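You operate a simulated robot arm through the tools that you are given. There is no shell and no other tool. Be economical: measure what you need, move in short steps, check, and stop when the job is done.

You run a simulated robot arm. Do the job below in one go: nothing can be reset, and whatever is moved stays where it is left.

Task
Straighten the blue torch neck on its fixture, then put it back.
Fine: lay it between the yellow lines, clamp it, stroke the red bending lever till the offset display reads 0 mm, hand off the neck; free the clamp.

It is judged by the outcome, as a careful person would: the job done as asked, and still so three seconds after it is handed in. It fails if anything else is knocked over, pushed out of place, dropped, spilled or broken.

Robot
A 7-joint arm with a two-finger parallel gripper on a trunk, on a base that drives. Base frame: it is fixed to the floor where the robot stands at the start and does not move with it; the origin is under the middle of the robot, x ahead of it, y to its left, z up; the surface under the hand at the start is at about z = 900. Units: mm, rad, N and s.
With the tool pointing down near the work surface it reaches from about 380 to 880 mm from the robot's upright axis, wherever it stands. Its first joint turns from -2.897 to 2.897 rad. Places, roughly: bed of the neck fixture [500, 100, 900]; green neck clamp [400, 200, 900]; red bending lever [500, -100, 1000]. Payload 3.43 kg.
The tool frame sits at the grasp point between the pads (the TCP): z along the fingers, y along the line on which they close. The tips reach 34 mm beyond it. Largest opening 128 mm; finger width 24, thickness 12; the body of the gripper, 48 by 130 mm, starts 96 mm behind the TCP.
Orientation is that of the tool frame in the base frame, as [roll, pitch, yaw] about the fixed x, y, z axes, in that order (R = Rz(yaw) Ry(pitch) Rx(roll)). With the fingers straight down and closing along the base's y, the tool's x points along the base's -x, its y along +y and its z along -z.

Tools
- The arm moves only by the tool servo_tool. Its argument "rows" is a list of rows, each a list of 7 numbers: the shift along the tool's x, y, z in units of 20 mm (1.0 is 20 mm), then the turn, a rotation vector about the tool's x, y, z in units of 4 degrees (1.0 is 4 degrees), then the finger opening in mm, from 0 to 128. In form: [[dx, dy, dz, ax, ay, az, claw], ...]. A call has 1 to 8 rows; each row shifts and turns the commanded pose from where the row before left it, along the tool's axes as they then stand. A call with a number of a shift or a turn outside -1 to 1 is refused whole. Rows are played at 5 a second. More than 50 mm and 0.15 rad between two rows, or a gripper value outside its range, and nothing of the call is played. A pose out of reach is approached as far as the arm can. The call stops where the force on the tool passes 90 N (or 10 N more than at its start, if that is more) or the arm is blocked; 0.2 s more then pass. Each finger travels about 153 mm/s and halts on what it meets, pressing with about 43 N; the grip force reading is that of the motor and also rises with nothing between the fingers. The clock runs only during rows and for 0.2 s after the last one: add rows that do not move to give the fingers time. It gives the time, the measured TCP pose, the force on the tool (base axes), the opening and the grip force at its end, in the units of the frame above (readings bear some noise), with the torque about the TCP (base axes, N m) and any sound that the robot's microphone picked up.
- Cameras (640 x 400 px; columns grow to the right, rows downward): "scene" is now at [185.2, -1.5, 1554.4]; the picture's right is [-0.08, -1.00, 0.00], its down [-0.72, 0.06, -0.69] and it looks along [0.69, -0.05, -0.72] (base axes); focal length 266 px, centre (320, 200). "wrist" rides on the gripper at [76, -11, -160] in the tool frame; the picture's right is [0.15, 0.99, 0.00], its down [-0.88, 0.13, -0.46] and it looks along [-0.45, 0.07, 0.89] (tool axes); focal length 234 px, centre (320, 200). There is no depth. A picture from a camera that has moved, and an enlarged one, comes with that camera's place and axes in the base frame and with its lens.
- get_image(camera): a new picture of that camera. It takes no simulated time.
- drive_base(legs): drives the robot by 1 to 6 legs, each [ahead, turn to the left] in mm and rad, along the robot's own axes; the way and the turn of a leg run together, so that a leg with both is an arc; at most 1500 mm and 3.142 rad a leg. The arm and the cameras ride along, it lands a little off, and it stops where it bumps. It gives what a move gives.
- turn_head(pan, tilt): turns the head with the scene camera to pan (to the left, within 2.304 rad either way) and tilt (down, from -0.506 to 1.204), counted from straight ahead of the robot. It gives what a move gives.
- zoom(camera, box): a new picture of the part [left, top, right, bottom] of that camera's present view, enlarged. It takes no simulated time.
- finish_job(): hands the job in; it is judged then, once.

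Work in short steps. Places have to be worked out from the pictures, the camera data and where the tool is seen: move nearer, look again, correct. Check each grasp and each placing, and mend what went wrong. You have 120 turns and 82 pictures in all, those below and enlarged ones among them. Open the gripper and draw the arm clear of the work before you hand the job in, unless the task says otherwise; then end with one line.

The tools are called after "Request:" as name(argument=value, ...) on one line, values as JSON. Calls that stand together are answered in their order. servo_tool: Moves the arm, as the interface text tells. Its arguments: {"type":"object","properties":{"rows":{"type":"array","items":{"type":"array","items":{"type":"number"}}}},"required":["rows"]} The other tools are called the same way: drive_base (legs) drives the base; turn_head (pan, tilt) turns the head that bears the scene camera; get_image (camera) takes a picture; zoom (camera, box) takes an enlarged picture of a part of a camera's view; finish_job () hands the job in.

At the start:

```text
time_s: 0.0
eef_pos: [469.7, -51.0, 1293.7]
ee_rot: [3.141, 0.0, -3.121]
force: [-0.8, -0.4, 0.4]
wrist_torque: [0.0, -0.06, 0.01]
finger_gap: 128.0
gripper_force: 0.1
robot x, y, heading: [2.3, 5.1, 0.002]
head pan, tilt: [-0.079, 0.808]
```

scene: 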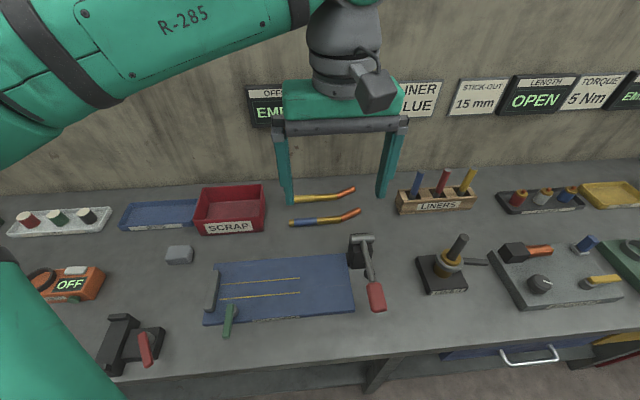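
wrist: 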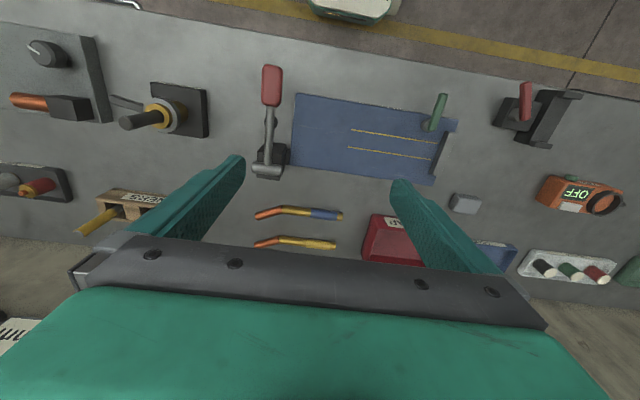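

The scene shows two necks (one with a blue body, one yellow), the blue bed with yellow lines, the green clamp and the red lever. I zoom in on the fixture and necks for detail.

Request:
zoom(camera="scene", box=[190, 170, 400, 340])

Request:
zoom(camera="scene", box=[240, 60, 640, 140])

Request:
zoom(camera="wrist", box=[230, 50, 480, 260])

```text
2.35 times, centred on (295, 255) of scene
camera zoom: at [185.2, -1.5, 1554.4], right [-0.08, -1.0, 0.0], down [-0.72, 0.06, -0.69], along [0.69, -0.05, -0.72], focal length 625 px, centre (379, 71)
```

zoom: 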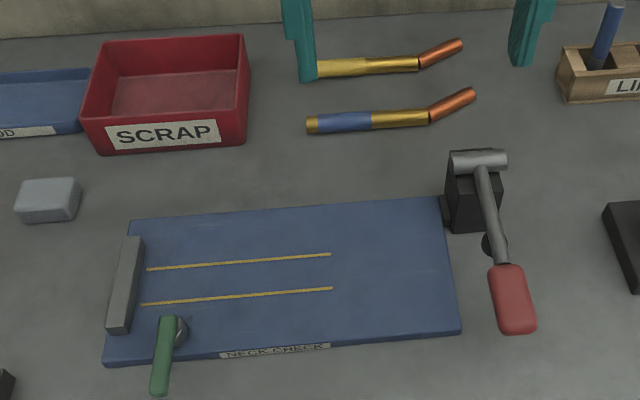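

```text
1.60 times, centred on (440, 100) of scene
camera zoom: at [185.2, -1.5, 1554.4], right [-0.08, -1.0, 0.0], down [-0.72, 0.06, -0.69], along [0.69, -0.05, -0.72], focal length 425 px, centre (128, 360)
```

zoom: 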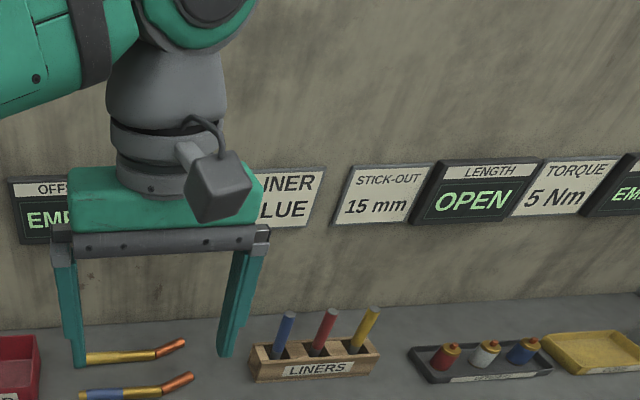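

```text
1.90 times, centred on (355, 155) of wrist
camera zoom: at [394.1, -62.7, 1453.0], right [-0.17, 0.99, 0.0], down [0.88, 0.15, 0.46], along [0.45, 0.08, -0.89], focal length 446 px, centre (253, 286)
```

zoom: 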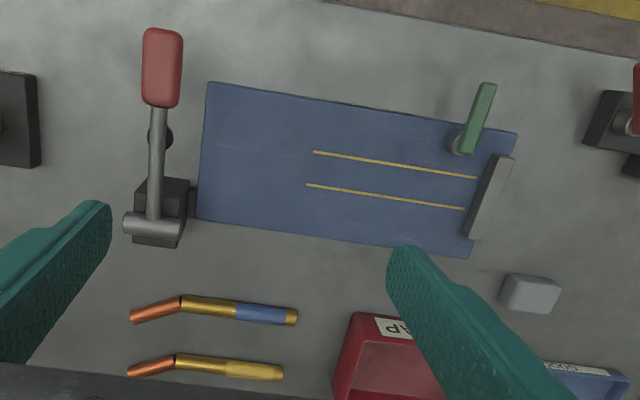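

The neck's straight part lies near x≈710, y 52 to -110, with the copper tip bent towards +x. The yellow lines run along y at x≈480 and 520. I first turn the hand about 90° so the fingers close along x, lowering a little as I go.

Request:
servo_tool(rows=[[0, 0, 0.2, 0, 0, -1, 90], [0, 0, 0.2, 0, 0, -1, 90], [0, 0, 0.2, 0, 0, -1, 90], [0, 0, 0.2, 0, 0, -1, 90], [0, 0, 0.2, 0, 0, -1, 90], [0, 0, 0.2, 0, 0, -1, 90], [0, 0, 0.2, 0, 0, -1, 90], [0, 0, 0.2, 0, 0, -1, 90]])

Request:
servo_tool(rows=[[0, 0, 0.2, 0, 0, -1, 90], [0, 0, 0.2, 0, 0, -1, 90], [0, 0, 0.2, 0, 0, -1, 90], [0, 0, 0.2, 0, 0, -1, 90], [0, 0, 0.2, 0, 0, -1, 90], [0, 0, 0.2, 0, 0, -1, 90], [0, 0, 0.2, 0, 0, -1, 90], [0, 0, 0.2, 0, 0, -1, 90]])

Request:
servo_tool(rows=[[0, 0, 0.2, 0, 0, -1, 90], [0, 0, 0.2, 0, 0, -1, 90], [0, 0, 0.2, 0, 0, -1, 90], [0, 0, 0.2, 0, 0, -1, 90], [0, 0, 0.2, 0, 0, -1, 90], [0, 0, 0.2, 0, 0, -1, 90], [0, 0, 0, 0, 0, -0.2, 90], [0, 0, 0, 0, 0, 0, 90]])

Request:
get_image(camera="wrist")

Request:
get_image(camera="scene")

```text
time_s: 1.8
eef_pos: [471.5, -50.4, 1260.8]
ee_rot: [-3.14, 0.0, -2.56]
force: [-0.1, -0.3, -0.7]
wrist_torque: [-0.02, -0.03, 0.02]
finger_gap: 90.2
gripper_force: 0.1
robot x, y, heading: [-0.3, 2.5, 0.003]
head pan, tilt: [-0.079, 0.808]
```

```text
time_s: 3.6
eef_pos: [469.4, -51.3, 1228.4]
ee_rot: [3.142, -0.001, -2.002]
force: [-0.3, -0.4, 0.3]
wrist_torque: [-0.04, 0.0, -0.02]
finger_gap: 90.0
gripper_force: 0.1
robot x, y, heading: [-1.3, 1.7, 0.003]
head pan, tilt: [-0.079, 0.808]
```

```text
time_s: 5.4
eef_pos: [470.5, -51.0, 1203.4]
ee_rot: [3.141, 0.0, -1.571]
force: [-0.8, -1.1, 0.4]
wrist_torque: [0.0, -0.01, 0.01]
finger_gap: 89.8
gripper_force: 0.1
robot x, y, heading: [-1.4, 2.6, -0.001]
head pan, tilt: [-0.079, 0.808]
```

```text
76 pictures are left
camera wrist: at [480.9, -125.8, 1365.2], right [-0.99, -0.15, 0.0], down [-0.13, 0.88, 0.46], along [-0.07, 0.45, -0.89], focal length 234 px, centre (320, 200)
```

wrist: 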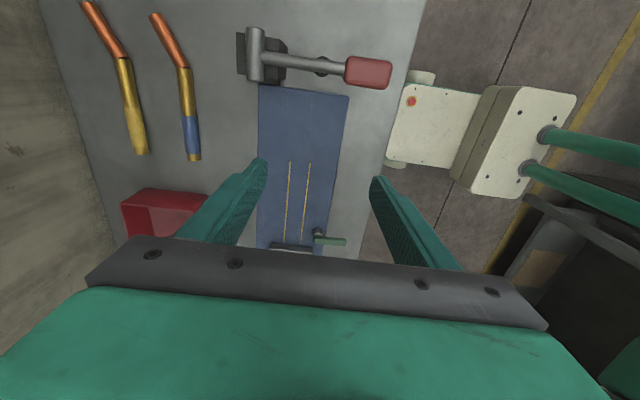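

```text
75 pictures are left
camera scene: at [185.6, -1.6, 1554.3], right [-0.08, -1.0, 0.0], down [-0.72, 0.06, -0.69], along [0.69, -0.05, -0.72], focal length 266 px, centre (320, 200)
```

scene: 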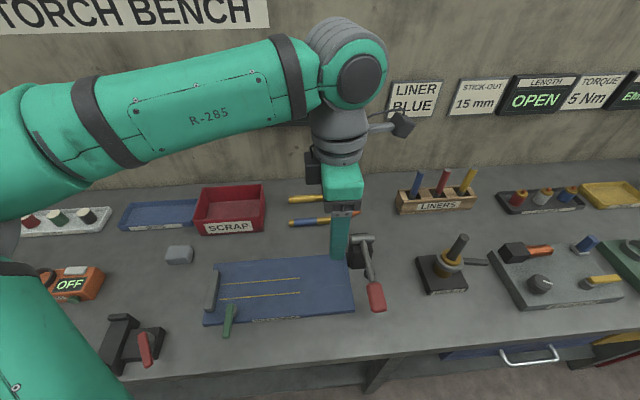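

The hand has turned cleanly: tool x points along -y and tool y along -x. I now move out over the blue neck at about (711, -57).

Request:
servo_tool(rows=[[0.04, -1, 0, 0, 0, 0, 90], [0.04, -1, 0, 0, 0, 0, 90], [0.04, -1, 0, 0, 0, 0, 90], [0.04, -1, 0, 0, 0, 0, 90], [0.04, -1, 0, 0, 0, 0, 90], [0.04, -1, 0, 0, 0, 0, 90], [0.04, -1, 0, 0, 0, 0, 90], [0.04, -1, 0, 0, 0, 0, 90]])

Request:
servo_tool(rows=[[0, -1, 0.5, 0, 0, 0, 70], [0, -1, 0.5, 0, 0, 0, 70], [0, -1, 0.5, 0, 0, 0, 70], [0, -1, 0.5, 0, 0, 0, 70], [0, 0, 1, 0, 0, 0, 70], [0, 0, 1, 0, 0, 0, 70], [0, 0, 1, 0, 0, 0, 70], [0, 0, 0, 0, 0, 0, 70]])

Request:
get_image(camera="wrist")

Request:
get_image(camera="scene")

```text
time_s: 7.2
eef_pos: [630.9, -58.9, 1202.2]
ee_rot: [-3.141, -0.001, -1.571]
force: [-0.3, -0.6, 0.4]
wrist_torque: [-0.02, -0.01, -0.02]
finger_gap: 89.9
gripper_force: 0.1
robot x, y, heading: [0.7, 1.5, -0.001]
head pan, tilt: [-0.079, 0.808]
```

```text
time_s: 9.0
eef_pos: [711.4, -58.6, 1103.3]
ee_rot: [3.141, 0.001, -1.571]
force: [0.2, -0.5, -0.6]
wrist_torque: [0.01, -0.04, 0.04]
finger_gap: 70.0
gripper_force: 0.1
robot x, y, heading: [-0.7, 1.3, 0.003]
head pan, tilt: [-0.079, 0.808]
```

```text
74 pictures are left
camera wrist: at [722.1, -133.5, 1264.5], right [-0.99, -0.15, 0.0], down [-0.13, 0.88, 0.46], along [-0.07, 0.45, -0.89], focal length 234 px, centre (320, 200)
```

wrist: 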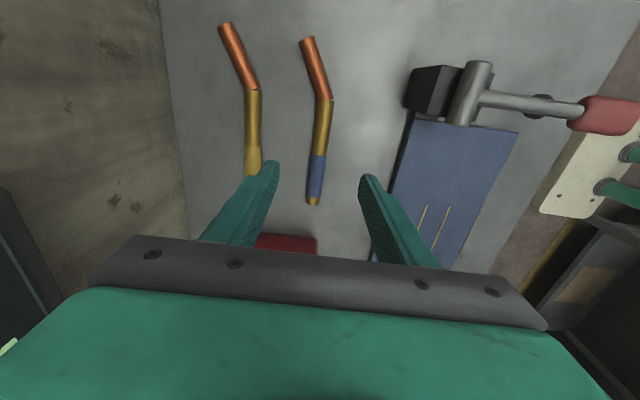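

```text
73 pictures are left
camera scene: at [185.7, -1.6, 1554.3], right [-0.08, -1.0, 0.0], down [-0.72, 0.06, -0.69], along [0.69, -0.05, -0.72], focal length 266 px, centre (320, 200)
```

scene: 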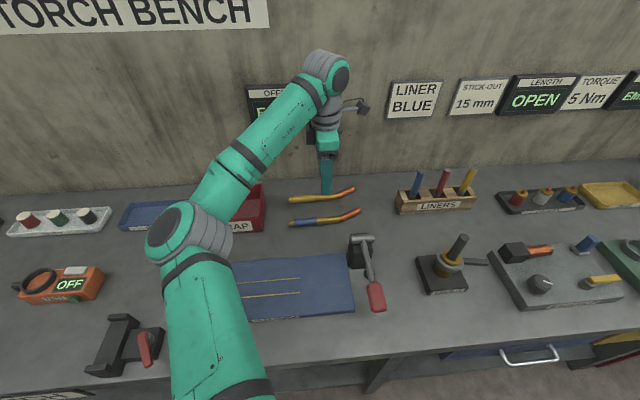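

From the wrist view the neck's axis runs at x≈707. I shift 4 mm back and lower to about z 943.

Request:
servo_tool(rows=[[0, 0.2, 1, 0, 0, 0, 70], [0, 0, 1, 0, 0, 0, 70], [0, 0, 1, 0, 0, 0, 70], [0, 0, 1, 0, 0, 0, 70], [0, 0, 1, 0, 0, 0, 70], [0, 0, 1, 0, 0, 0, 70], [0, 0, 1, 0, 0, 0, 70], [0, 0, 1, 0, 0, 0, 70]])

Request:
get_image(camera="wrist")

```text
time_s: 10.8
eef_pos: [706.2, -56.6, 943.0]
ee_rot: [-3.14, 0.0, -1.572]
force: [-0.2, 0.3, -0.6]
wrist_torque: [0.0, 0.0, 0.01]
finger_gap: 70.0
gripper_force: 0.0
robot x, y, heading: [0.3, 0.3, 0.0]
head pan, tilt: [-0.079, 0.808]
```

```text
72 pictures are left
camera wrist: at [716.8, -132.2, 1104.1], right [-0.99, -0.15, 0.0], down [-0.13, 0.88, 0.46], along [-0.07, 0.45, -0.89], focal length 234 px, centre (320, 200)
```

wrist: 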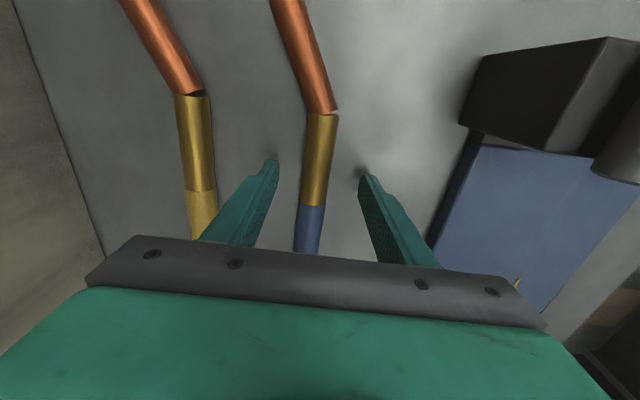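

The neck is between the fingers. I lower 4 mm and close gently.

Request:
servo_tool(rows=[[0, 0, 0.2, 0, 0, 0, 70], [0, 0, 0, 0, 0, 0, 40], [0, 0, 0, 0, 0, 0, 28], [0, 0, 0, 0, 0, 0, 22], [0, 0, 0, 0, 0, 0, 16], [0, 0, 0, 0, 0, 0, 10], [0, 0, 0, 0, 0, 0, 10]])

```text
time_s: 12.4
eef_pos: [706.7, -57.2, 939.2]
ee_rot: [3.141, 0.0, -1.572]
force: [1.0, -1.6, 0.1]
wrist_torque: [-0.06, 0.02, 0.06]
finger_gap: 23.6
gripper_force: 42.8
robot x, y, heading: [2.5, 2.6, -0.004]
head pan, tilt: [-0.079, 0.808]
```

It grips at 23.6 mm. I lift and check.

Request:
servo_tool(rows=[[0, 0, -0.3, 0, 0, 0, 10], [0, 0, -0.7, 0, 0, 0, 10], [0, 0, -1, 0, 0, 0, 10], [0, 0, -1, 0, 0, 0, 10], [0, 0, -1, 0, 0, 0, 10], [0, 0, -1, 0, 0, 0, 10], [0, 0, -1, 0, 0, 0, 10], [0, 0, 0, 0, 0, 0, 10]])

Request:
get_image(camera="wrist")

Request:
get_image(camera="scene")

```text
time_s: 14.2
eef_pos: [708.4, -58.2, 1062.2]
ee_rot: [-3.139, -0.001, -1.571]
force: [-0.6, 0.2, -2.7]
wrist_torque: [0.03, 0.0, -0.02]
finger_gap: 23.2
gripper_force: 42.9
robot x, y, heading: [1.9, 1.3, -0.004]
head pan, tilt: [-0.079, 0.808]
```

```text
71 pictures are left
camera wrist: at [718.6, -132.8, 1222.7], right [-0.99, -0.15, 0.0], down [-0.13, 0.88, 0.46], along [-0.07, 0.45, -0.89], focal length 234 px, centre (320, 200)
```

wrist: 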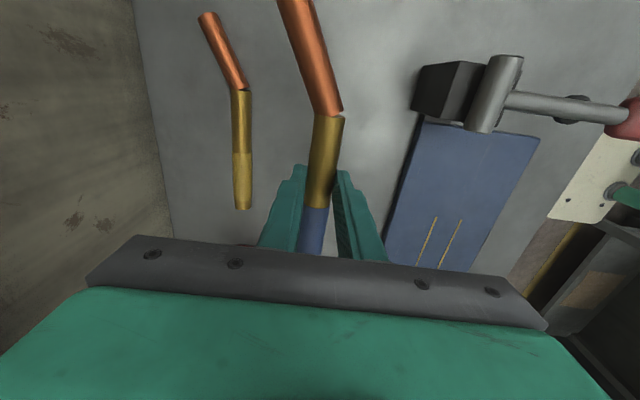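

```text
70 pictures are left
camera scene: at [185.8, -1.6, 1554.3], right [-0.08, -1.0, 0.0], down [-0.72, 0.06, -0.69], along [0.69, -0.05, -0.72], focal length 266 px, centre (320, 200)
```

scene: 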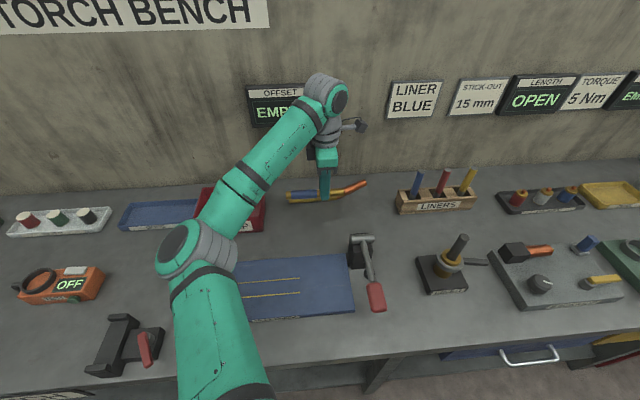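

It is held firmly and level. I carry it over the fixture, moving in y first to stay clear of the lever, and aim for TCP (500, 108).

Request:
servo_tool(rows=[[-1, 0, -0.5, 0, 0, 0, 10], [-1, 0, -0.5, 0, 0, 0, 10], [-1, 0.4, 0, 0, 0, 0, 10], [-1, 1, 0, 0, 0, 0, 10], [-1, 1, 0, 0, 0, 0, 10], [-1, 1, 0, 0, 0, 0, 10], [-1, 1, 0, 0, 0, 0, 10], [-1, 1, 0, 0, 0, 0, 10]])

Request:
servo_tool(rows=[[-0.3, 1, 0, 0, 0, 0, 10], [0, 1, 0, 0, 0, 0, 10], [0, 1, 0, 0, 0, 0, 10], [0, 1, 0, 0, 0, 0, 10], [0, 1, 0, 0, 0, 0, 10], [0, 0, 0, 0, 0, 0, 10]])

Request:
get_image(camera="wrist")

Request:
get_image(camera="scene")

```text
time_s: 16.0
eef_pos: [597.4, 104.4, 1080.8]
ee_rot: [3.141, 0.0, -1.573]
force: [0.5, -0.7, -3.2]
wrist_torque: [0.09, 0.02, 0.0]
finger_gap: 23.1
gripper_force: 42.3
robot x, y, heading: [2.7, 2.9, -0.001]
head pan, tilt: [-0.079, 0.808]
```

```text
time_s: 17.4
eef_pos: [499.7, 109.9, 1082.8]
ee_rot: [3.14, 0.0, -1.572]
force: [-0.4, 1.4, -2.5]
wrist_torque: [0.03, 0.01, -0.02]
finger_gap: 23.3
gripper_force: 42.5
robot x, y, heading: [2.3, -0.4, 0.003]
head pan, tilt: [-0.079, 0.808]
```

```text
69 pictures are left
camera wrist: at [509.2, 34.9, 1243.2], right [-0.99, -0.15, 0.0], down [-0.13, 0.88, 0.46], along [-0.07, 0.45, -0.89], focal length 234 px, centre (320, 200)
```

wrist: 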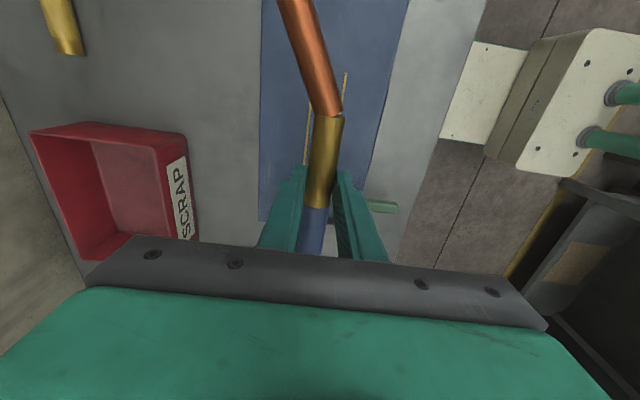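

```text
68 pictures are left
camera scene: at [185.7, -1.5, 1554.3], right [-0.08, -1.0, 0.0], down [-0.72, 0.06, -0.69], along [0.69, -0.05, -0.72], focal length 266 px, centre (320, 200)
```

scene: 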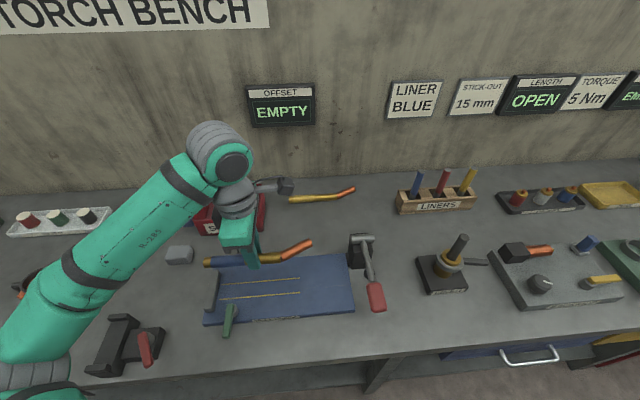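

The end sits at y≈219, just short of the stop. I lower to z≈975 and look.

Request:
servo_tool(rows=[[0, 0, 1, 0, 0, 0, 10], [0, 0, 1, 0, 0, 0, 10], [0, 0, 1, 0, 0, 0, 10], [0, 0, 1, 0, 0, 0, 10], [0, 0, 1, 0, 0, 0, 10], [0, 0, 0.3, 0, 0, 0, 10], [0, 0, 0, 0, 0, 0, 10]])

Request:
zoom(camera="scene", box=[190, 200, 350, 340])

```text
time_s: 19.0
eef_pos: [497.6, 109.1, 973.5]
ee_rot: [3.141, 0.0, -1.571]
force: [0.4, 0.0, -2.8]
wrist_torque: [0.02, 0.03, -0.01]
finger_gap: 23.1
gripper_force: 43.2
robot x, y, heading: [-0.2, 5.7, -0.0]
head pan, tilt: [-0.079, 0.808]
```

```text
2.86 times, centred on (270, 270) of scene
camera zoom: at [185.7, -1.5, 1554.3], right [-0.08, -1.0, 0.0], down [-0.72, 0.06, -0.69], along [0.69, -0.05, -0.72], focal length 759 px, centre (463, 0)
```

zoom: 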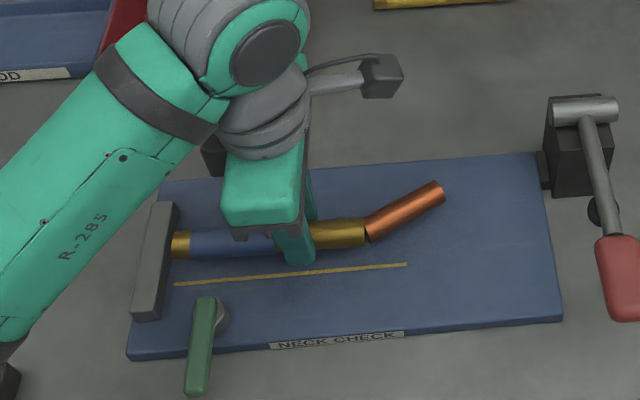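

The end is about 5 mm off the stop and aligned. I lower in small steps until contact.

Request:
servo_tool(rows=[[0, -0.1, 0.3, 0, 0, 0, 10], [0, 0, 0.3, 0, 0, 0, 10], [0, 0, 0.2, 0, 0, 0, 10], [0, 0, 0, 0, 0, 0, 10]])

```text
time_s: 20.0
eef_pos: [501.2, 108.3, 957.4]
ee_rot: [3.141, 0.0, -1.571]
force: [0.4, -8.2, -0.5]
wrist_torque: [0.13, 0.02, 0.0]
finger_gap: 23.1
gripper_force: 43.5
robot x, y, heading: [2.8, -0.5, 0.003]
head pan, tilt: [-0.079, 0.808]
```

There is an 8 N push along -y, so the end may be touching the stop. I back off 2 mm in y and check.

Request:
servo_tool(rows=[[0.15, 0, 0, 0, 0, 0, 10], [0, 0, 0, 0, 0, 0, 10]])

Request:
zoom(camera="scene", box=[190, 220, 350, 320])

```text
time_s: 20.6
eef_pos: [500.5, 106.5, 956.5]
ee_rot: [-3.142, -0.001, -1.571]
force: [-0.4, -1.2, -2.7]
wrist_torque: [0.0, -0.01, -0.04]
finger_gap: 23.4
gripper_force: 43.0
robot x, y, heading: [2.6, 3.4, 0.001]
head pan, tilt: [-0.079, 0.808]
```

```text
4.00 times, centred on (270, 270) of scene
camera zoom: at [185.7, -1.5, 1554.3], right [-0.08, -1.0, 0.0], down [-0.72, 0.06, -0.69], along [0.69, -0.05, -0.72], focal length 1063 px, centre (520, -80)
```

zoom: 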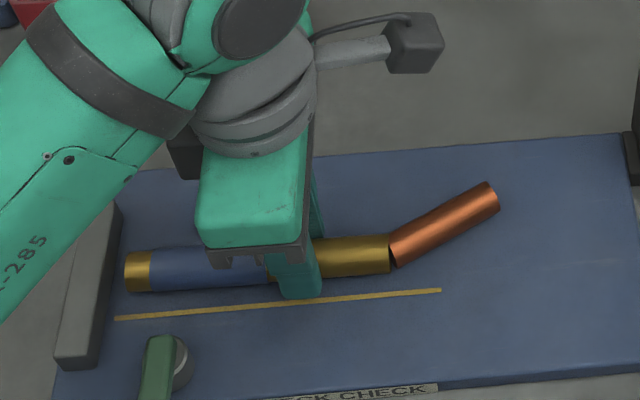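

It was the stop, and the neck is now clear of it. I go on lowering slowly till the bed takes the weight.

Request:
servo_tool(rows=[[0, 0, 0.1, 0, 0, 0, 10], [0, 0, 0.1, 0, 0, 0, 10], [0, 0, 0, 0, 0, 0, 10]])

```text
time_s: 21.4
eef_pos: [499.9, 107.2, 953.5]
ee_rot: [-3.138, 0.001, -1.57]
force: [4.0, -4.0, 35.7]
wrist_torque: [-0.1, -0.14, 0.03]
finger_gap: 23.5
gripper_force: 43.2
robot x, y, heading: [-1.2, 2.2, 0.005]
head pan, tilt: [-0.079, 0.808]
```

The bed has it. I ease up 1 mm and open.

Request:
servo_tool(rows=[[0, 0, -0.08, 0, 0, 0, 10], [0, 0, 0, 0, 0, 0, 26], [0, 0, 0, 0, 0, 0, 34], [0, 0, 0, 0, 0, 0, 50], [0, 0, 0, 0, 0, 0, 60]])

Request:
servo_tool(rows=[[0, 0, -1, 0, 0, 0, 60], [0, 0, -1, 0, 0, 0, 60], [0, 0, -1, 0, 0, 0, 60], [0, 0, -1, 0, 0, 0, 60], [0, 0, -1, 0, 0, 0, 60], [1, 0, -1, 0, 0, 0, 60], [1, 0, -1, 0, 0, 0, 60], [1, 0, -1, 0, 0, 0, 60]])

Request:
get_image(camera="scene")

Request:
get_image(camera="wrist")

```text
time_s: 22.6
eef_pos: [500.8, 106.8, 954.8]
ee_rot: [3.141, 0.0, -1.571]
force: [0.5, 0.1, -0.3]
wrist_torque: [-0.02, 0.01, -0.02]
finger_gap: 59.9
gripper_force: 0.1
robot x, y, heading: [-3.1, 3.0, -0.003]
head pan, tilt: [-0.079, 0.808]
```

```text
time_s: 24.4
eef_pos: [501.8, 45.5, 1115.5]
ee_rot: [-3.141, 0.001, -1.571]
force: [-0.3, 0.0, -0.1]
wrist_torque: [-0.02, 0.0, 0.03]
finger_gap: 59.8
gripper_force: 0.0
robot x, y, heading: [2.8, 1.8, -0.003]
head pan, tilt: [-0.079, 0.808]
```

```text
65 pictures are left
camera scene: at [185.7, -1.3, 1554.3], right [-0.08, -1.0, 0.0], down [-0.72, 0.06, -0.69], along [0.69, -0.05, -0.72], focal length 266 px, centre (320, 200)
```

scene: 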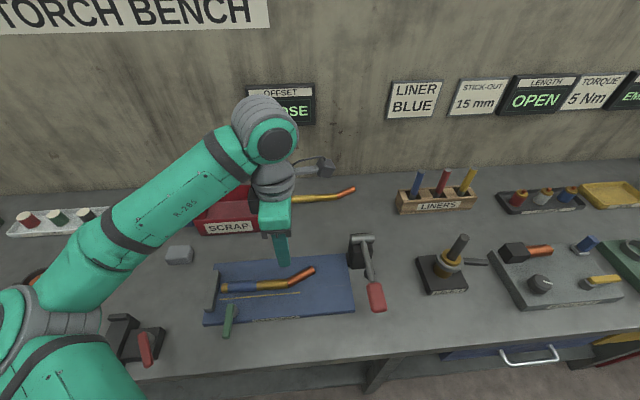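

```text
64 pictures are left
camera wrist: at [511.1, -31.0, 1276.1], right [-0.99, -0.15, 0.0], down [-0.13, 0.88, 0.46], along [-0.07, 0.45, -0.89], focal length 234 px, centre (320, 200)
```

wrist: 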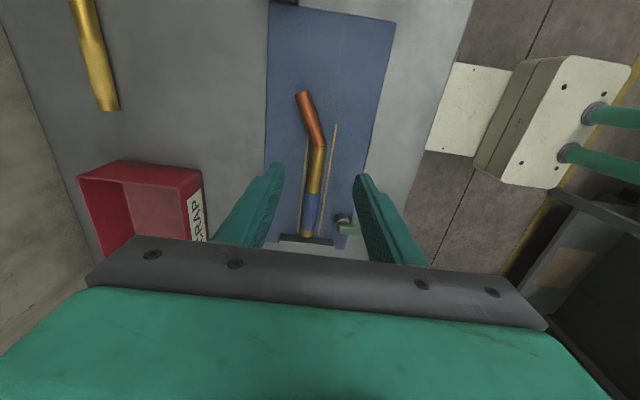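

The display now reads "…OSE" (presumably LOOSE), so the fixture sees the neck. I zoom in on the clamp, neck and lever.

Request:
zoom(camera="scene", box=[195, 250, 325, 345])

Request:
zoom(camera="scene", box=[330, 220, 410, 320])

Request:
zoom(camera="wrist", box=[250, 80, 390, 250])

```text
4.21 times, centred on (260, 298) of scene
camera zoom: at [185.7, -1.3, 1554.3], right [-0.08, -1.0, 0.0], down [-0.72, 0.06, -0.69], along [0.69, -0.05, -0.72], focal length 1119 px, centre (573, -210)
```

zoom: 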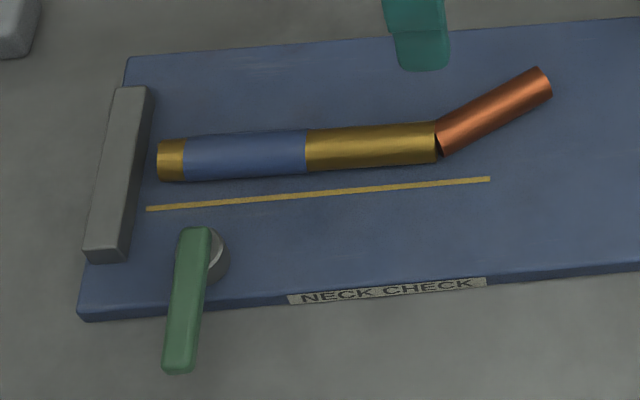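

```text
4.00 times, centred on (370, 270) of scene
camera zoom: at [185.7, -1.3, 1554.3], right [-0.08, -1.0, 0.0], down [-0.72, 0.06, -0.69], along [0.69, -0.05, -0.72], focal length 1063 px, centre (120, -80)
```

zoom: 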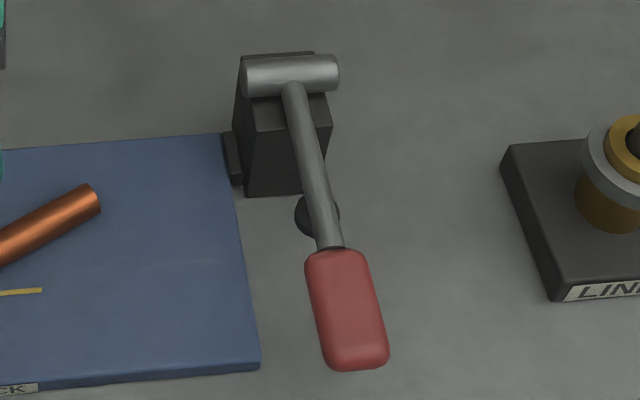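

```text
2.35 times, centred on (320, 165) of wrist
camera zoom: at [511.1, -31.0, 1276.1], right [-0.99, -0.15, 0.0], down [-0.13, 0.88, 0.46], along [-0.07, 0.45, -0.89], focal length 551 px, centre (320, 282)
```

zoom: 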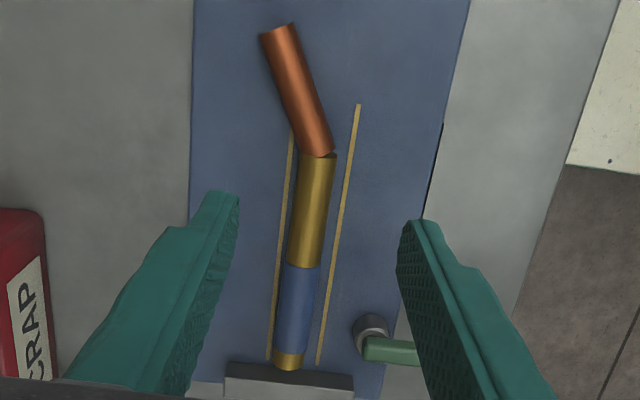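

The neck lies between the lines. The clamp's mechanism isn't clear yet, so I bring the wrist camera closer to it.

Request:
servo_tool(rows=[[-1, 0.6, 0.8, 0, 0, 0, 60], [-1, 0.6, 0.8, 0, 0, 0, 60], [-1, 0.6, 0.8, 0, 0, 0, 60], [-1, 0.7, 0.8, 0, 0, 0, 60], [-0.5, 0, 0.5, 0, 0, 0, 60], [0, 0, 0, 0, 0, 0, 60]])

Request:
get_image(camera="wrist")

Request:
zoom(camera="scene", box=[210, 270, 270, 345])

```text
time_s: 25.8
eef_pos: [450.1, 136.7, 1040.3]
ee_rot: [3.141, 0.002, -1.57]
force: [0.2, 0.0, 0.4]
wrist_torque: [0.01, 0.03, 0.01]
finger_gap: 60.0
gripper_force: 0.1
robot x, y, heading: [-0.3, 2.0, -0.0]
head pan, tilt: [-0.079, 0.808]
```

```text
60 pictures are left
camera wrist: at [460.8, 62.5, 1202.6], right [-0.99, -0.15, 0.0], down [-0.13, 0.88, 0.46], along [-0.07, 0.45, -0.89], focal length 234 px, centre (320, 200)
```

wrist: 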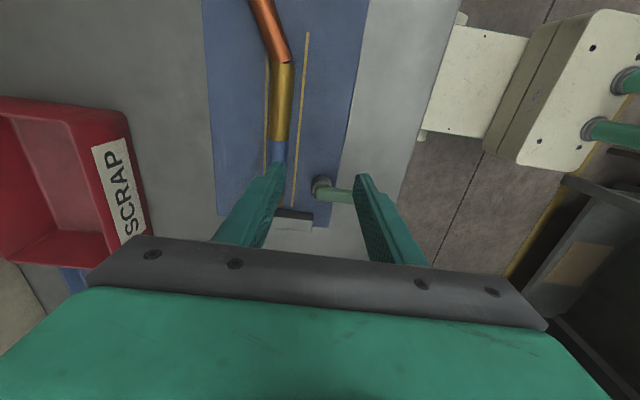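

```text
5.33 times, centred on (240, 308) of scene
camera zoom: at [185.7, -1.5, 1554.3], right [-0.08, -1.0, 0.0], down [-0.72, 0.06, -0.69], along [0.69, -0.05, -0.72], focal length 1417 px, centre (747, -373)
```

zoom: 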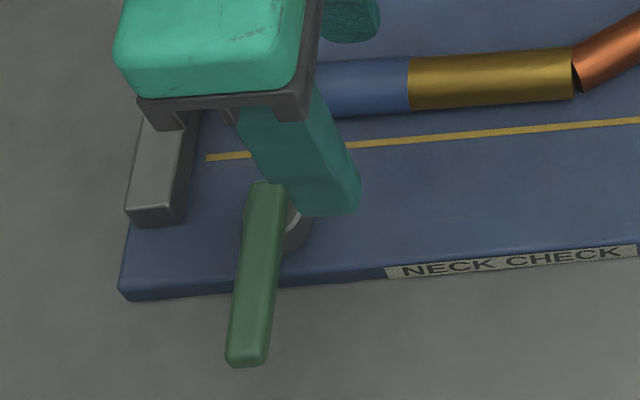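

Request:
zoom(camera="wrist", box=[270, 150, 370, 235])

```text
4.71 times, centred on (320, 192) of wrist
camera zoom: at [460.8, 62.5, 1202.6], right [-0.99, -0.15, 0.0], down [-0.13, 0.88, 0.46], along [-0.07, 0.45, -0.89], focal length 1102 px, centre (320, 235)
```

zoom: 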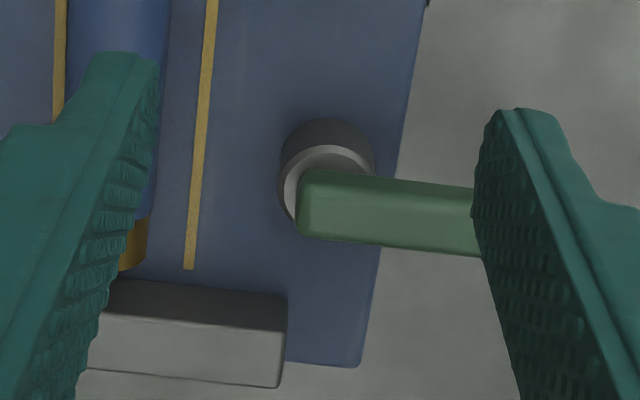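

The clamp is a vertical post at about (440, 182) with a green arm on top, at z≈940–950, pointing -x. It should swing about the post until it lies over the neck. I close the fingers and go to the handle's +y side to push it round via -y, away from the stop.

Request:
servo_tool(rows=[[-1, 0.6, 0, 0, 0, 0, 20], [-1, 0.6, 0, 0, 0, 0, 0], [-1, 0.6, 0, 0, 0, 0, 0], [-0.8, 0.5, 0, 0, 0, 0, 0], [0, 0, 1, 0, 0, 0, 0], [0, 0, 1, 0, 0, 0, 0], [0, 0, 0.8, 0, 0, 0, 0], [0, 0, 0.6, 0, 0, 0, 0]])

Request:
zoom(camera="scene", box=[190, 250, 320, 350])

Request:
get_image(camera="wrist")

```text
time_s: 27.6
eef_pos: [404.2, 212.5, 972.7]
ee_rot: [3.141, -0.002, -1.572]
force: [-0.3, -0.1, -0.4]
wrist_torque: [-0.01, 0.01, -0.01]
finger_gap: 0.1
gripper_force: 32.9
robot x, y, heading: [3.8, 1.3, -0.003]
head pan, tilt: [-0.079, 0.808]
```

```text
4.00 times, centred on (255, 300) of scene
camera zoom: at [185.6, -1.5, 1554.3], right [-0.08, -1.0, 0.0], down [-0.72, 0.06, -0.69], along [0.69, -0.05, -0.72], focal length 1063 px, centre (580, -200)
```

zoom: 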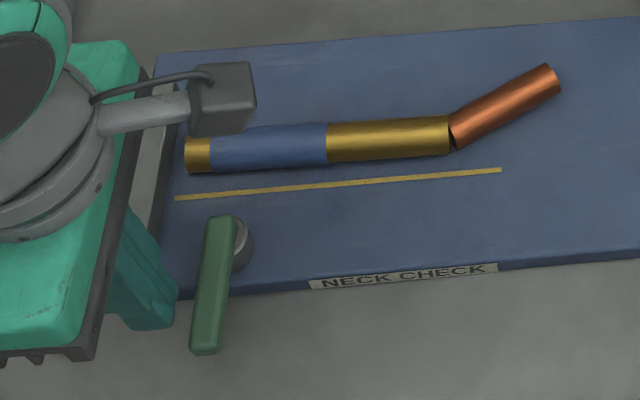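

```text
56 pictures are left
camera wrist: at [414.7, 137.1, 1133.4], right [-0.99, -0.15, 0.0], down [-0.13, 0.88, 0.46], along [-0.07, 0.45, -0.89], focal length 234 px, centre (320, 200)
```

wrist: 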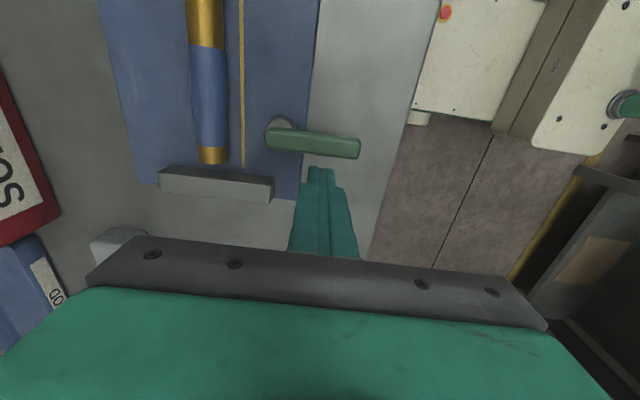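

The finger stands beside the handle on its +y side. I push 20 mm towards -y and read the force.

Request:
servo_tool(rows=[[0.4, 0, 0, 0, 0, 0, 0], [0.4, 0, 0, 0, 0, 0, 0], [0.4, 0.1, 0, 0, 0, 0, 0]])

Request:
get_image(camera="wrist")

```text
time_s: 28.4
eef_pos: [404.0, 187.4, 974.2]
ee_rot: [3.14, 0.0, -1.571]
force: [0.3, 1.3, 0.3]
wrist_torque: [0.04, -0.02, 0.03]
finger_gap: 0.0
gripper_force: 32.9
robot x, y, heading: [-0.6, 1.6, -0.003]
head pan, tilt: [-0.079, 0.808]
```

```text
55 pictures are left
camera wrist: at [414.1, 112.5, 1134.5], right [-0.99, -0.15, 0.0], down [-0.13, 0.88, 0.46], along [-0.07, 0.45, -0.89], focal length 234 px, centre (320, 200)
```

wrist: 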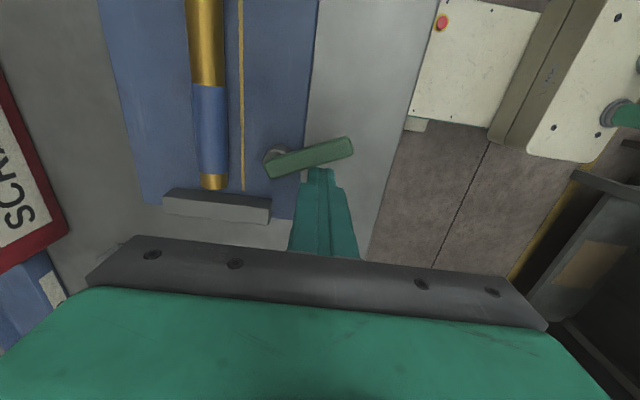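

The handle swings freely with almost no force. I follow the arc on round the post.

Request:
servo_tool(rows=[[0.65, 0.2, 0, 0, 0, 0, 0], [0.65, -0.35, 0, 0, 0, 0, 0], [0.4, -0.4, 0, 0, 0, 0, 0], [0.3, -0.35, 0, 0, 0, 0, 0], [0, 0, 0, 0, 0, 0, 0]])

Request:
get_image(camera="wrist")

```text
time_s: 29.6
eef_pos: [419.6, 147.1, 974.6]
ee_rot: [3.139, 0.0, -1.571]
force: [0.5, 0.3, 0.1]
wrist_torque: [0.01, 0.0, -0.01]
finger_gap: 0.1
gripper_force: 33.0
robot x, y, heading: [-0.4, 3.9, 0.003]
head pan, tilt: [-0.079, 0.808]
```

```text
54 pictures are left
camera wrist: at [430.3, 71.9, 1135.2], right [-0.99, -0.15, 0.0], down [-0.13, 0.88, 0.46], along [-0.07, 0.45, -0.89], focal length 234 px, centre (320, 200)
```

wrist: 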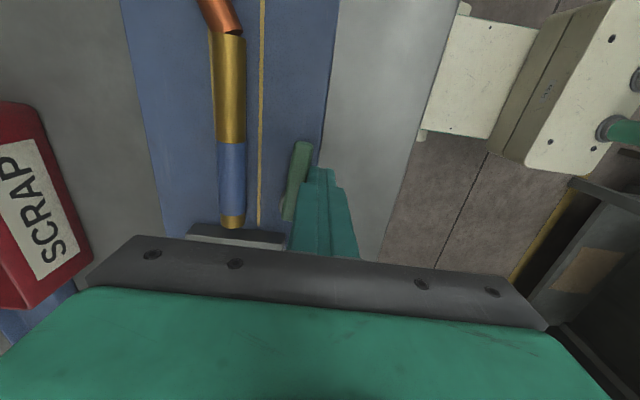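

The handle now points along -y, free still. I carry on, pushing towards +x and then +y over the neck.

Request:
servo_tool(rows=[[0.15, -0.7, 0, 0, 0, 0, 0], [0.15, -0.7, 0, 0, 0, 0, 0], [-0.25, -0.6, 0, 0, 0, 0, 0], [0, 0, 0, 0, 0, 0, 0]])

Request:
get_image(camera="wrist")

Request:
get_image(camera="scene")

```text
time_s: 30.1
eef_pos: [425.3, 146.1, 974.0]
ee_rot: [3.113, 0.01, -1.58]
force: [-40.3, 3.2, 24.4]
wrist_torque: [0.34, 0.52, 0.48]
finger_gap: 0.1
gripper_force: 33.2
robot x, y, heading: [2.1, 1.1, -0.004]
head pan, tilt: [-0.079, 0.808]
stopped in row 2: the force on the tool passed its limit at 113 N (the readings are from after the stop); the commanded pose is now the measured one
```

```text
53 pictures are left
camera wrist: at [439.5, 69.0, 1133.9], right [-0.99, -0.14, 0.03], down [-0.11, 0.88, 0.47], along [-0.09, 0.46, -0.88], focal length 234 px, centre (320, 200)
```

wrist: 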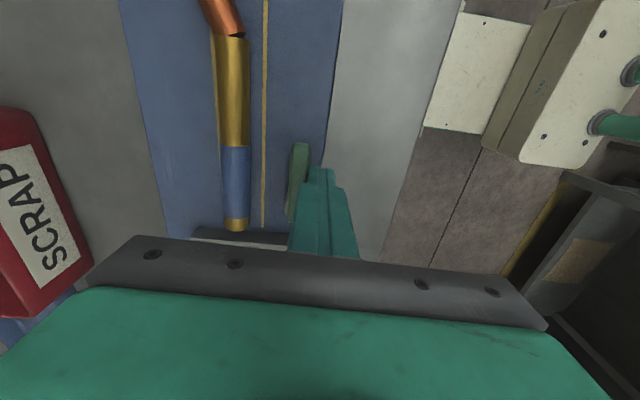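

```text
52 pictures are left
camera scene: at [183.7, -1.7, 1554.6], right [-0.08, -1.0, 0.0], down [-0.72, 0.06, -0.69], along [0.69, -0.06, -0.72], focal length 266 px, centre (320, 200)
```

scene: 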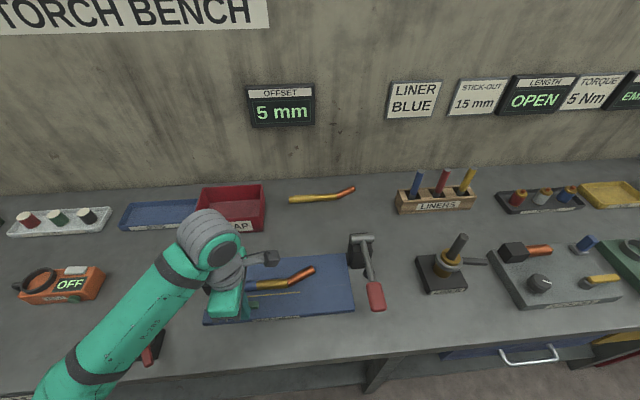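

The clamp reached its stop and has engaged: the display reads "5 mm". I back the finger off, square the hand up again and rise.

Request:
servo_tool(rows=[[0, 0.5, 0, 0, 0, 0, 0], [0, 0.3, -0.3, 0.41, 0.14, -0.13, 0], [0, 0, -1, 0, 0, 0, 0], [0, 0, -1, 0, 0, 0, 0], [0, 0, -1, 0, 0, 0, 0], [0, 0, -1, 0, 0, 0, 0], [0, 0, -1, 0, 0, 0, 0], [0, 0, -1, 0, 0, 0, 0]])

Request:
zoom(camera="scene", box=[190, 70, 420, 340])

```text
time_s: 31.9
eef_pos: [409.3, 146.1, 1099.7]
ee_rot: [-3.137, -0.004, -1.569]
force: [0.2, 0.6, -0.1]
wrist_torque: [0.01, 0.0, 0.02]
finger_gap: 0.0
gripper_force: 33.5
robot x, y, heading: [-2.6, 4.0, 0.001]
head pan, tilt: [-0.079, 0.808]
```

```text
1.48 times, centred on (305, 205) of scene
camera zoom: at [185.5, -1.5, 1554.3], right [-0.08, -1.0, 0.0], down [-0.72, 0.06, -0.69], along [0.69, -0.06, -0.72], focal length 394 px, centre (342, 193)
```

zoom: 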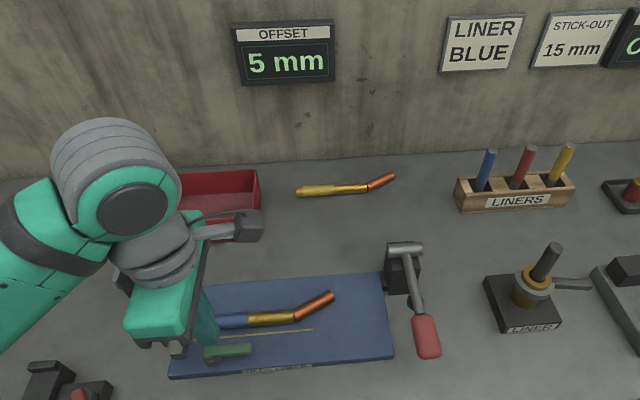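

The offset reads 5 mm. I now move above the red lever grip, near (420, -143).

Request:
servo_tool(rows=[[1, -0.1, 0, 0, 0, 0, 0], [1, -0.1, 0, 0, 0, 0, 0], [1, -0.1, 0, 0, 0, 0, 0], [1, -0.1, 0, 0, 0, 0, 0], [1, -0.1, 0, 0, 0, 0, 0], [1, -0.1, 0, 0, 0, 0, 0], [1, -0.1, 0, 0, 0, 0, 0], [1, -0.1, 0, 0, 0, 0, 0]])

Request:
servo_tool(rows=[[1, 0, 0, 0, 0, 0, 0], [1, 0, 0, 0, 0, 0, 0], [1, 0, 0, 0, 0, 0, 0], [1, 0, 0, 0, 0, 0, 0], [1, 0, 0, 0, 0, 0, 0], [1, 0, 0, 0, 0, 0, 0], [0.45, 0, 0, 0, 0, 0, 0], [0, 0, 0.5, 0, 0, 0, 0]])

Request:
get_image(camera="scene")

Request:
get_image(camera="wrist")

```text
time_s: 33.7
eef_pos: [428.0, -16.8, 1100.3]
ee_rot: [-3.136, -0.003, -1.57]
force: [-0.7, -0.2, 0.1]
wrist_torque: [-0.04, -0.02, 0.01]
finger_gap: 0.1
gripper_force: 32.8
robot x, y, heading: [-4.1, 1.3, -0.001]
head pan, tilt: [-0.079, 0.808]
```

```text
time_s: 35.5
eef_pos: [433.8, -141.2, 1088.5]
ee_rot: [3.116, -0.037, -1.569]
force: [0.3, 0.0, -0.6]
wrist_torque: [0.03, -0.01, 0.02]
finger_gap: 0.0
gripper_force: 33.2
out of reach, approached as far as the arm can: row 6, 7
robot x, y, heading: [0.9, 1.7, -0.002]
head pan, tilt: [-0.079, 0.808]
```

```text
50 pictures are left
camera scene: at [185.5, -1.7, 1554.3], right [-0.08, -1.0, 0.0], down [-0.72, 0.06, -0.69], along [0.69, -0.06, -0.72], focal length 266 px, centre (320, 200)
```

scene: 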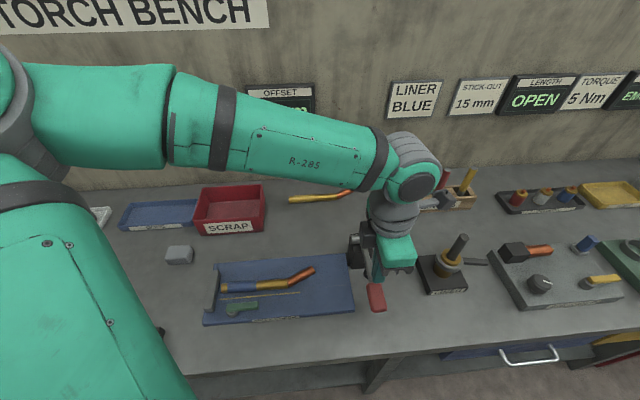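

```text
49 pictures are left
camera wrist: at [448.4, -209.5, 1251.7], right [-0.99, -0.15, 0.03], down [-0.12, 0.9, 0.43], along [-0.09, 0.42, -0.9], focal length 234 px, centre (320, 200)
```

wrist: 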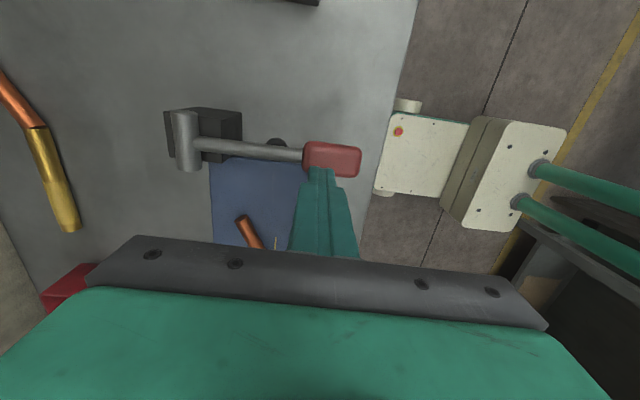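

With this yaw the arm is at the edge of its reach, so I rotate the hand back about 60° to relax it; yaw doesn't matter for pressing.

Request:
servo_tool(rows=[[0, 0, -0.3, 0, 0, 1, 0], [0, 0, 0, 0, 0, 1, 0], [0, 0, 0, 0, 0, 1, 0], [0, 0, 0, 0, 0, 1, 0], [0, 0, 0, 0, 0, 1, 0], [0, 0, 0, 0, 0, 1, 0], [0, 0, 0, 0, 0, 1, 0], [0, 0, 0, 0, 0, 1, 0]])

Request:
servo_tool(rows=[[0, 0, 0, 0, 0, 1, 0], [0, 0, 0, 0, 0, 1, 0], [0, 0, 0, 0, 0, 1, 0], [0, 0, 0, 0, 0, 1, 0], [0, 0, 0, 0, 0, 1, 0], [0, 0, 0, 0, 0, 1, 0], [0, 0, 0, 0, 0, 1, 0], [0, 0, 0, 0, 0, 0, 0]])

Request:
get_image(camera="wrist")

```text
time_s: 37.3
eef_pos: [435.3, -138.4, 1098.0]
ee_rot: [-3.136, 0.001, -2.128]
force: [0.2, -0.1, 0.2]
wrist_torque: [0.03, -0.01, 0.01]
finger_gap: 0.1
gripper_force: 33.3
robot x, y, heading: [2.4, 0.2, -0.0]
head pan, tilt: [-0.079, 0.808]
```

```text
time_s: 39.1
eef_pos: [435.5, -138.0, 1098.2]
ee_rot: [-3.136, 0.003, -2.615]
force: [0.8, 0.2, 0.5]
wrist_torque: [-0.02, -0.02, -0.01]
finger_gap: 0.0
gripper_force: 33.1
robot x, y, heading: [-0.8, 2.5, 0.0]
head pan, tilt: [-0.079, 0.808]
```

```text
48 pictures are left
camera wrist: at [374.2, -184.0, 1259.1], right [-0.62, 0.78, -0.01], down [0.69, 0.56, 0.46], along [0.36, 0.28, -0.89], focal length 234 px, centre (320, 200)
```

wrist: 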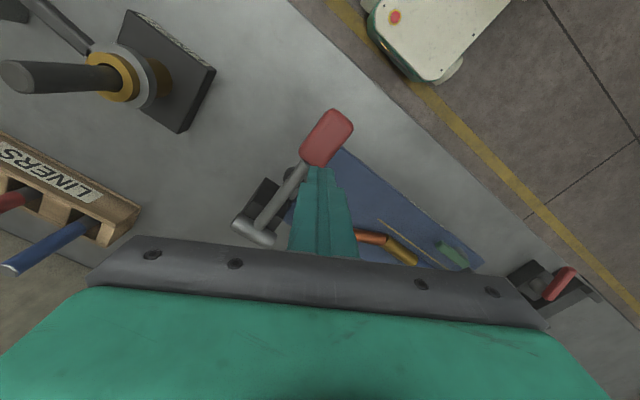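

The grip centre is at about (413, -145, 1000). I move above it and come down to a tip height of about 1030.

Request:
servo_tool(rows=[[0.93, 0.19, 0, 0, 0, 0, 0], [0, 0, 0.8, 0, 0, 0, 0], [0, 0, 0.8, 0, 0, 0, 0], [0, 0, 0, 0, 0, 0, 0]])

Request:
get_image(camera="wrist")

Request:
get_image(camera="scene")

```text
time_s: 40.1
eef_pos: [416.7, -145.4, 1064.3]
ee_rot: [-3.136, 0.003, -2.615]
force: [-0.3, 0.9, 0.1]
wrist_torque: [0.03, 0.03, -0.01]
finger_gap: 0.0
gripper_force: 32.9
robot x, y, heading: [-1.5, 3.8, -0.002]
head pan, tilt: [-0.079, 0.808]
```

```text
47 pictures are left
camera wrist: at [355.9, -191.7, 1225.7], right [-0.62, 0.78, -0.01], down [0.69, 0.56, 0.46], along [0.36, 0.28, -0.89], focal length 234 px, centre (320, 200)
```

wrist: 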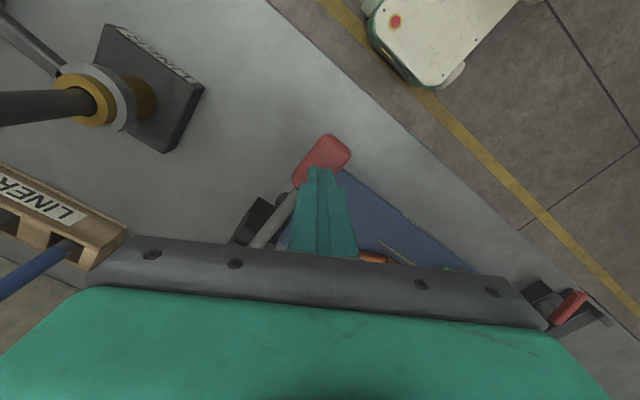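

```text
46 pictures are left
camera scene: at [185.5, -1.7, 1554.3], right [-0.08, -1.0, 0.0], down [-0.72, 0.06, -0.69], along [0.69, -0.06, -0.72], focal length 266 px, centre (320, 200)
```

scene: 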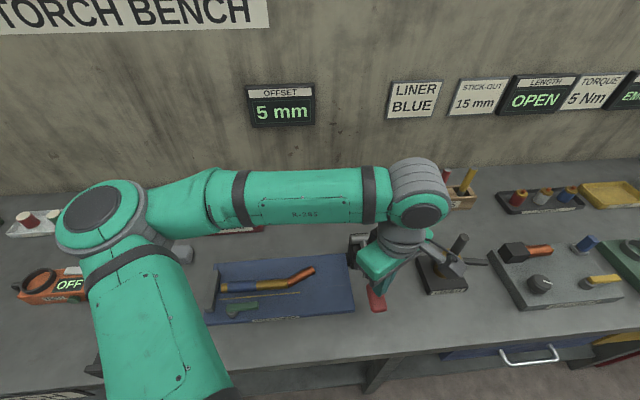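

The display is in view now, and the finger is just above the grip. I press down in small steps.

Request:
servo_tool(rows=[[0, 0, 0.5, 0, 0, 0, 0], [0, 0, 0.5, 0, 0, 0, 0], [0, 0, 0.3, 0, 0, 0, 0]])

Request:
zoom(camera="scene", box=[240, 70, 440, 330])

```text
time_s: 40.9
eef_pos: [417.7, -143.1, 1039.2]
ee_rot: [-3.136, 0.004, -2.616]
force: [-0.5, 0.0, 2.4]
wrist_torque: [0.04, -0.04, -0.02]
finger_gap: 0.0
gripper_force: 32.7
robot x, y, heading: [1.3, 2.3, -0.003]
head pan, tilt: [-0.079, 0.808]
```

```text
1.54 times, centred on (340, 200) of scene
camera zoom: at [185.5, -1.7, 1554.3], right [-0.08, -1.0, 0.0], down [-0.72, 0.06, -0.69], along [0.69, -0.06, -0.72], focal length 409 px, centre (289, 200)
```

zoom: 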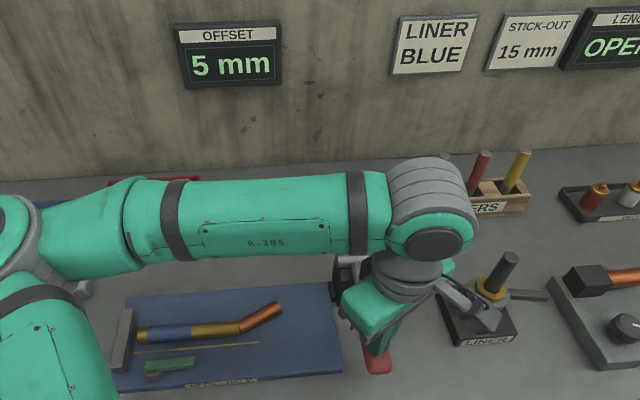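

Light contact at tip z≈1005. I press another 20 mm.

Request:
servo_tool(rows=[[0, 0, 0.5, 0, 0, 0, 0], [0, 0, 0.5, 0, 0, 0, 0]])

Request:
zoom(camera="scene", box=[240, 70, 440, 330])

```text
time_s: 41.5
eef_pos: [419.5, -143.7, 1020.9]
ee_rot: [-3.139, 0.004, -2.613]
force: [-0.3, 3.4, 3.6]
wrist_torque: [0.13, -0.01, 0.04]
finger_gap: 0.2
gripper_force: 32.8
robot x, y, heading: [-3.4, 2.6, 0.001]
head pan, tilt: [-0.079, 0.808]
```

```text
1.54 times, centred on (340, 200) of scene
camera zoom: at [185.4, -1.5, 1554.4], right [-0.08, -1.0, 0.0], down [-0.72, 0.06, -0.69], along [0.69, -0.06, -0.72], focal length 409 px, centre (289, 200)
```

zoom: 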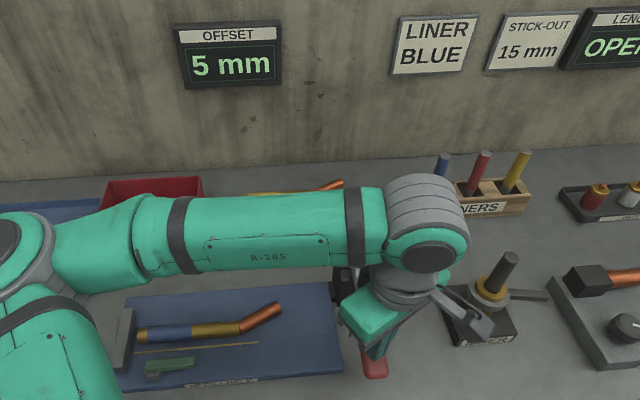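

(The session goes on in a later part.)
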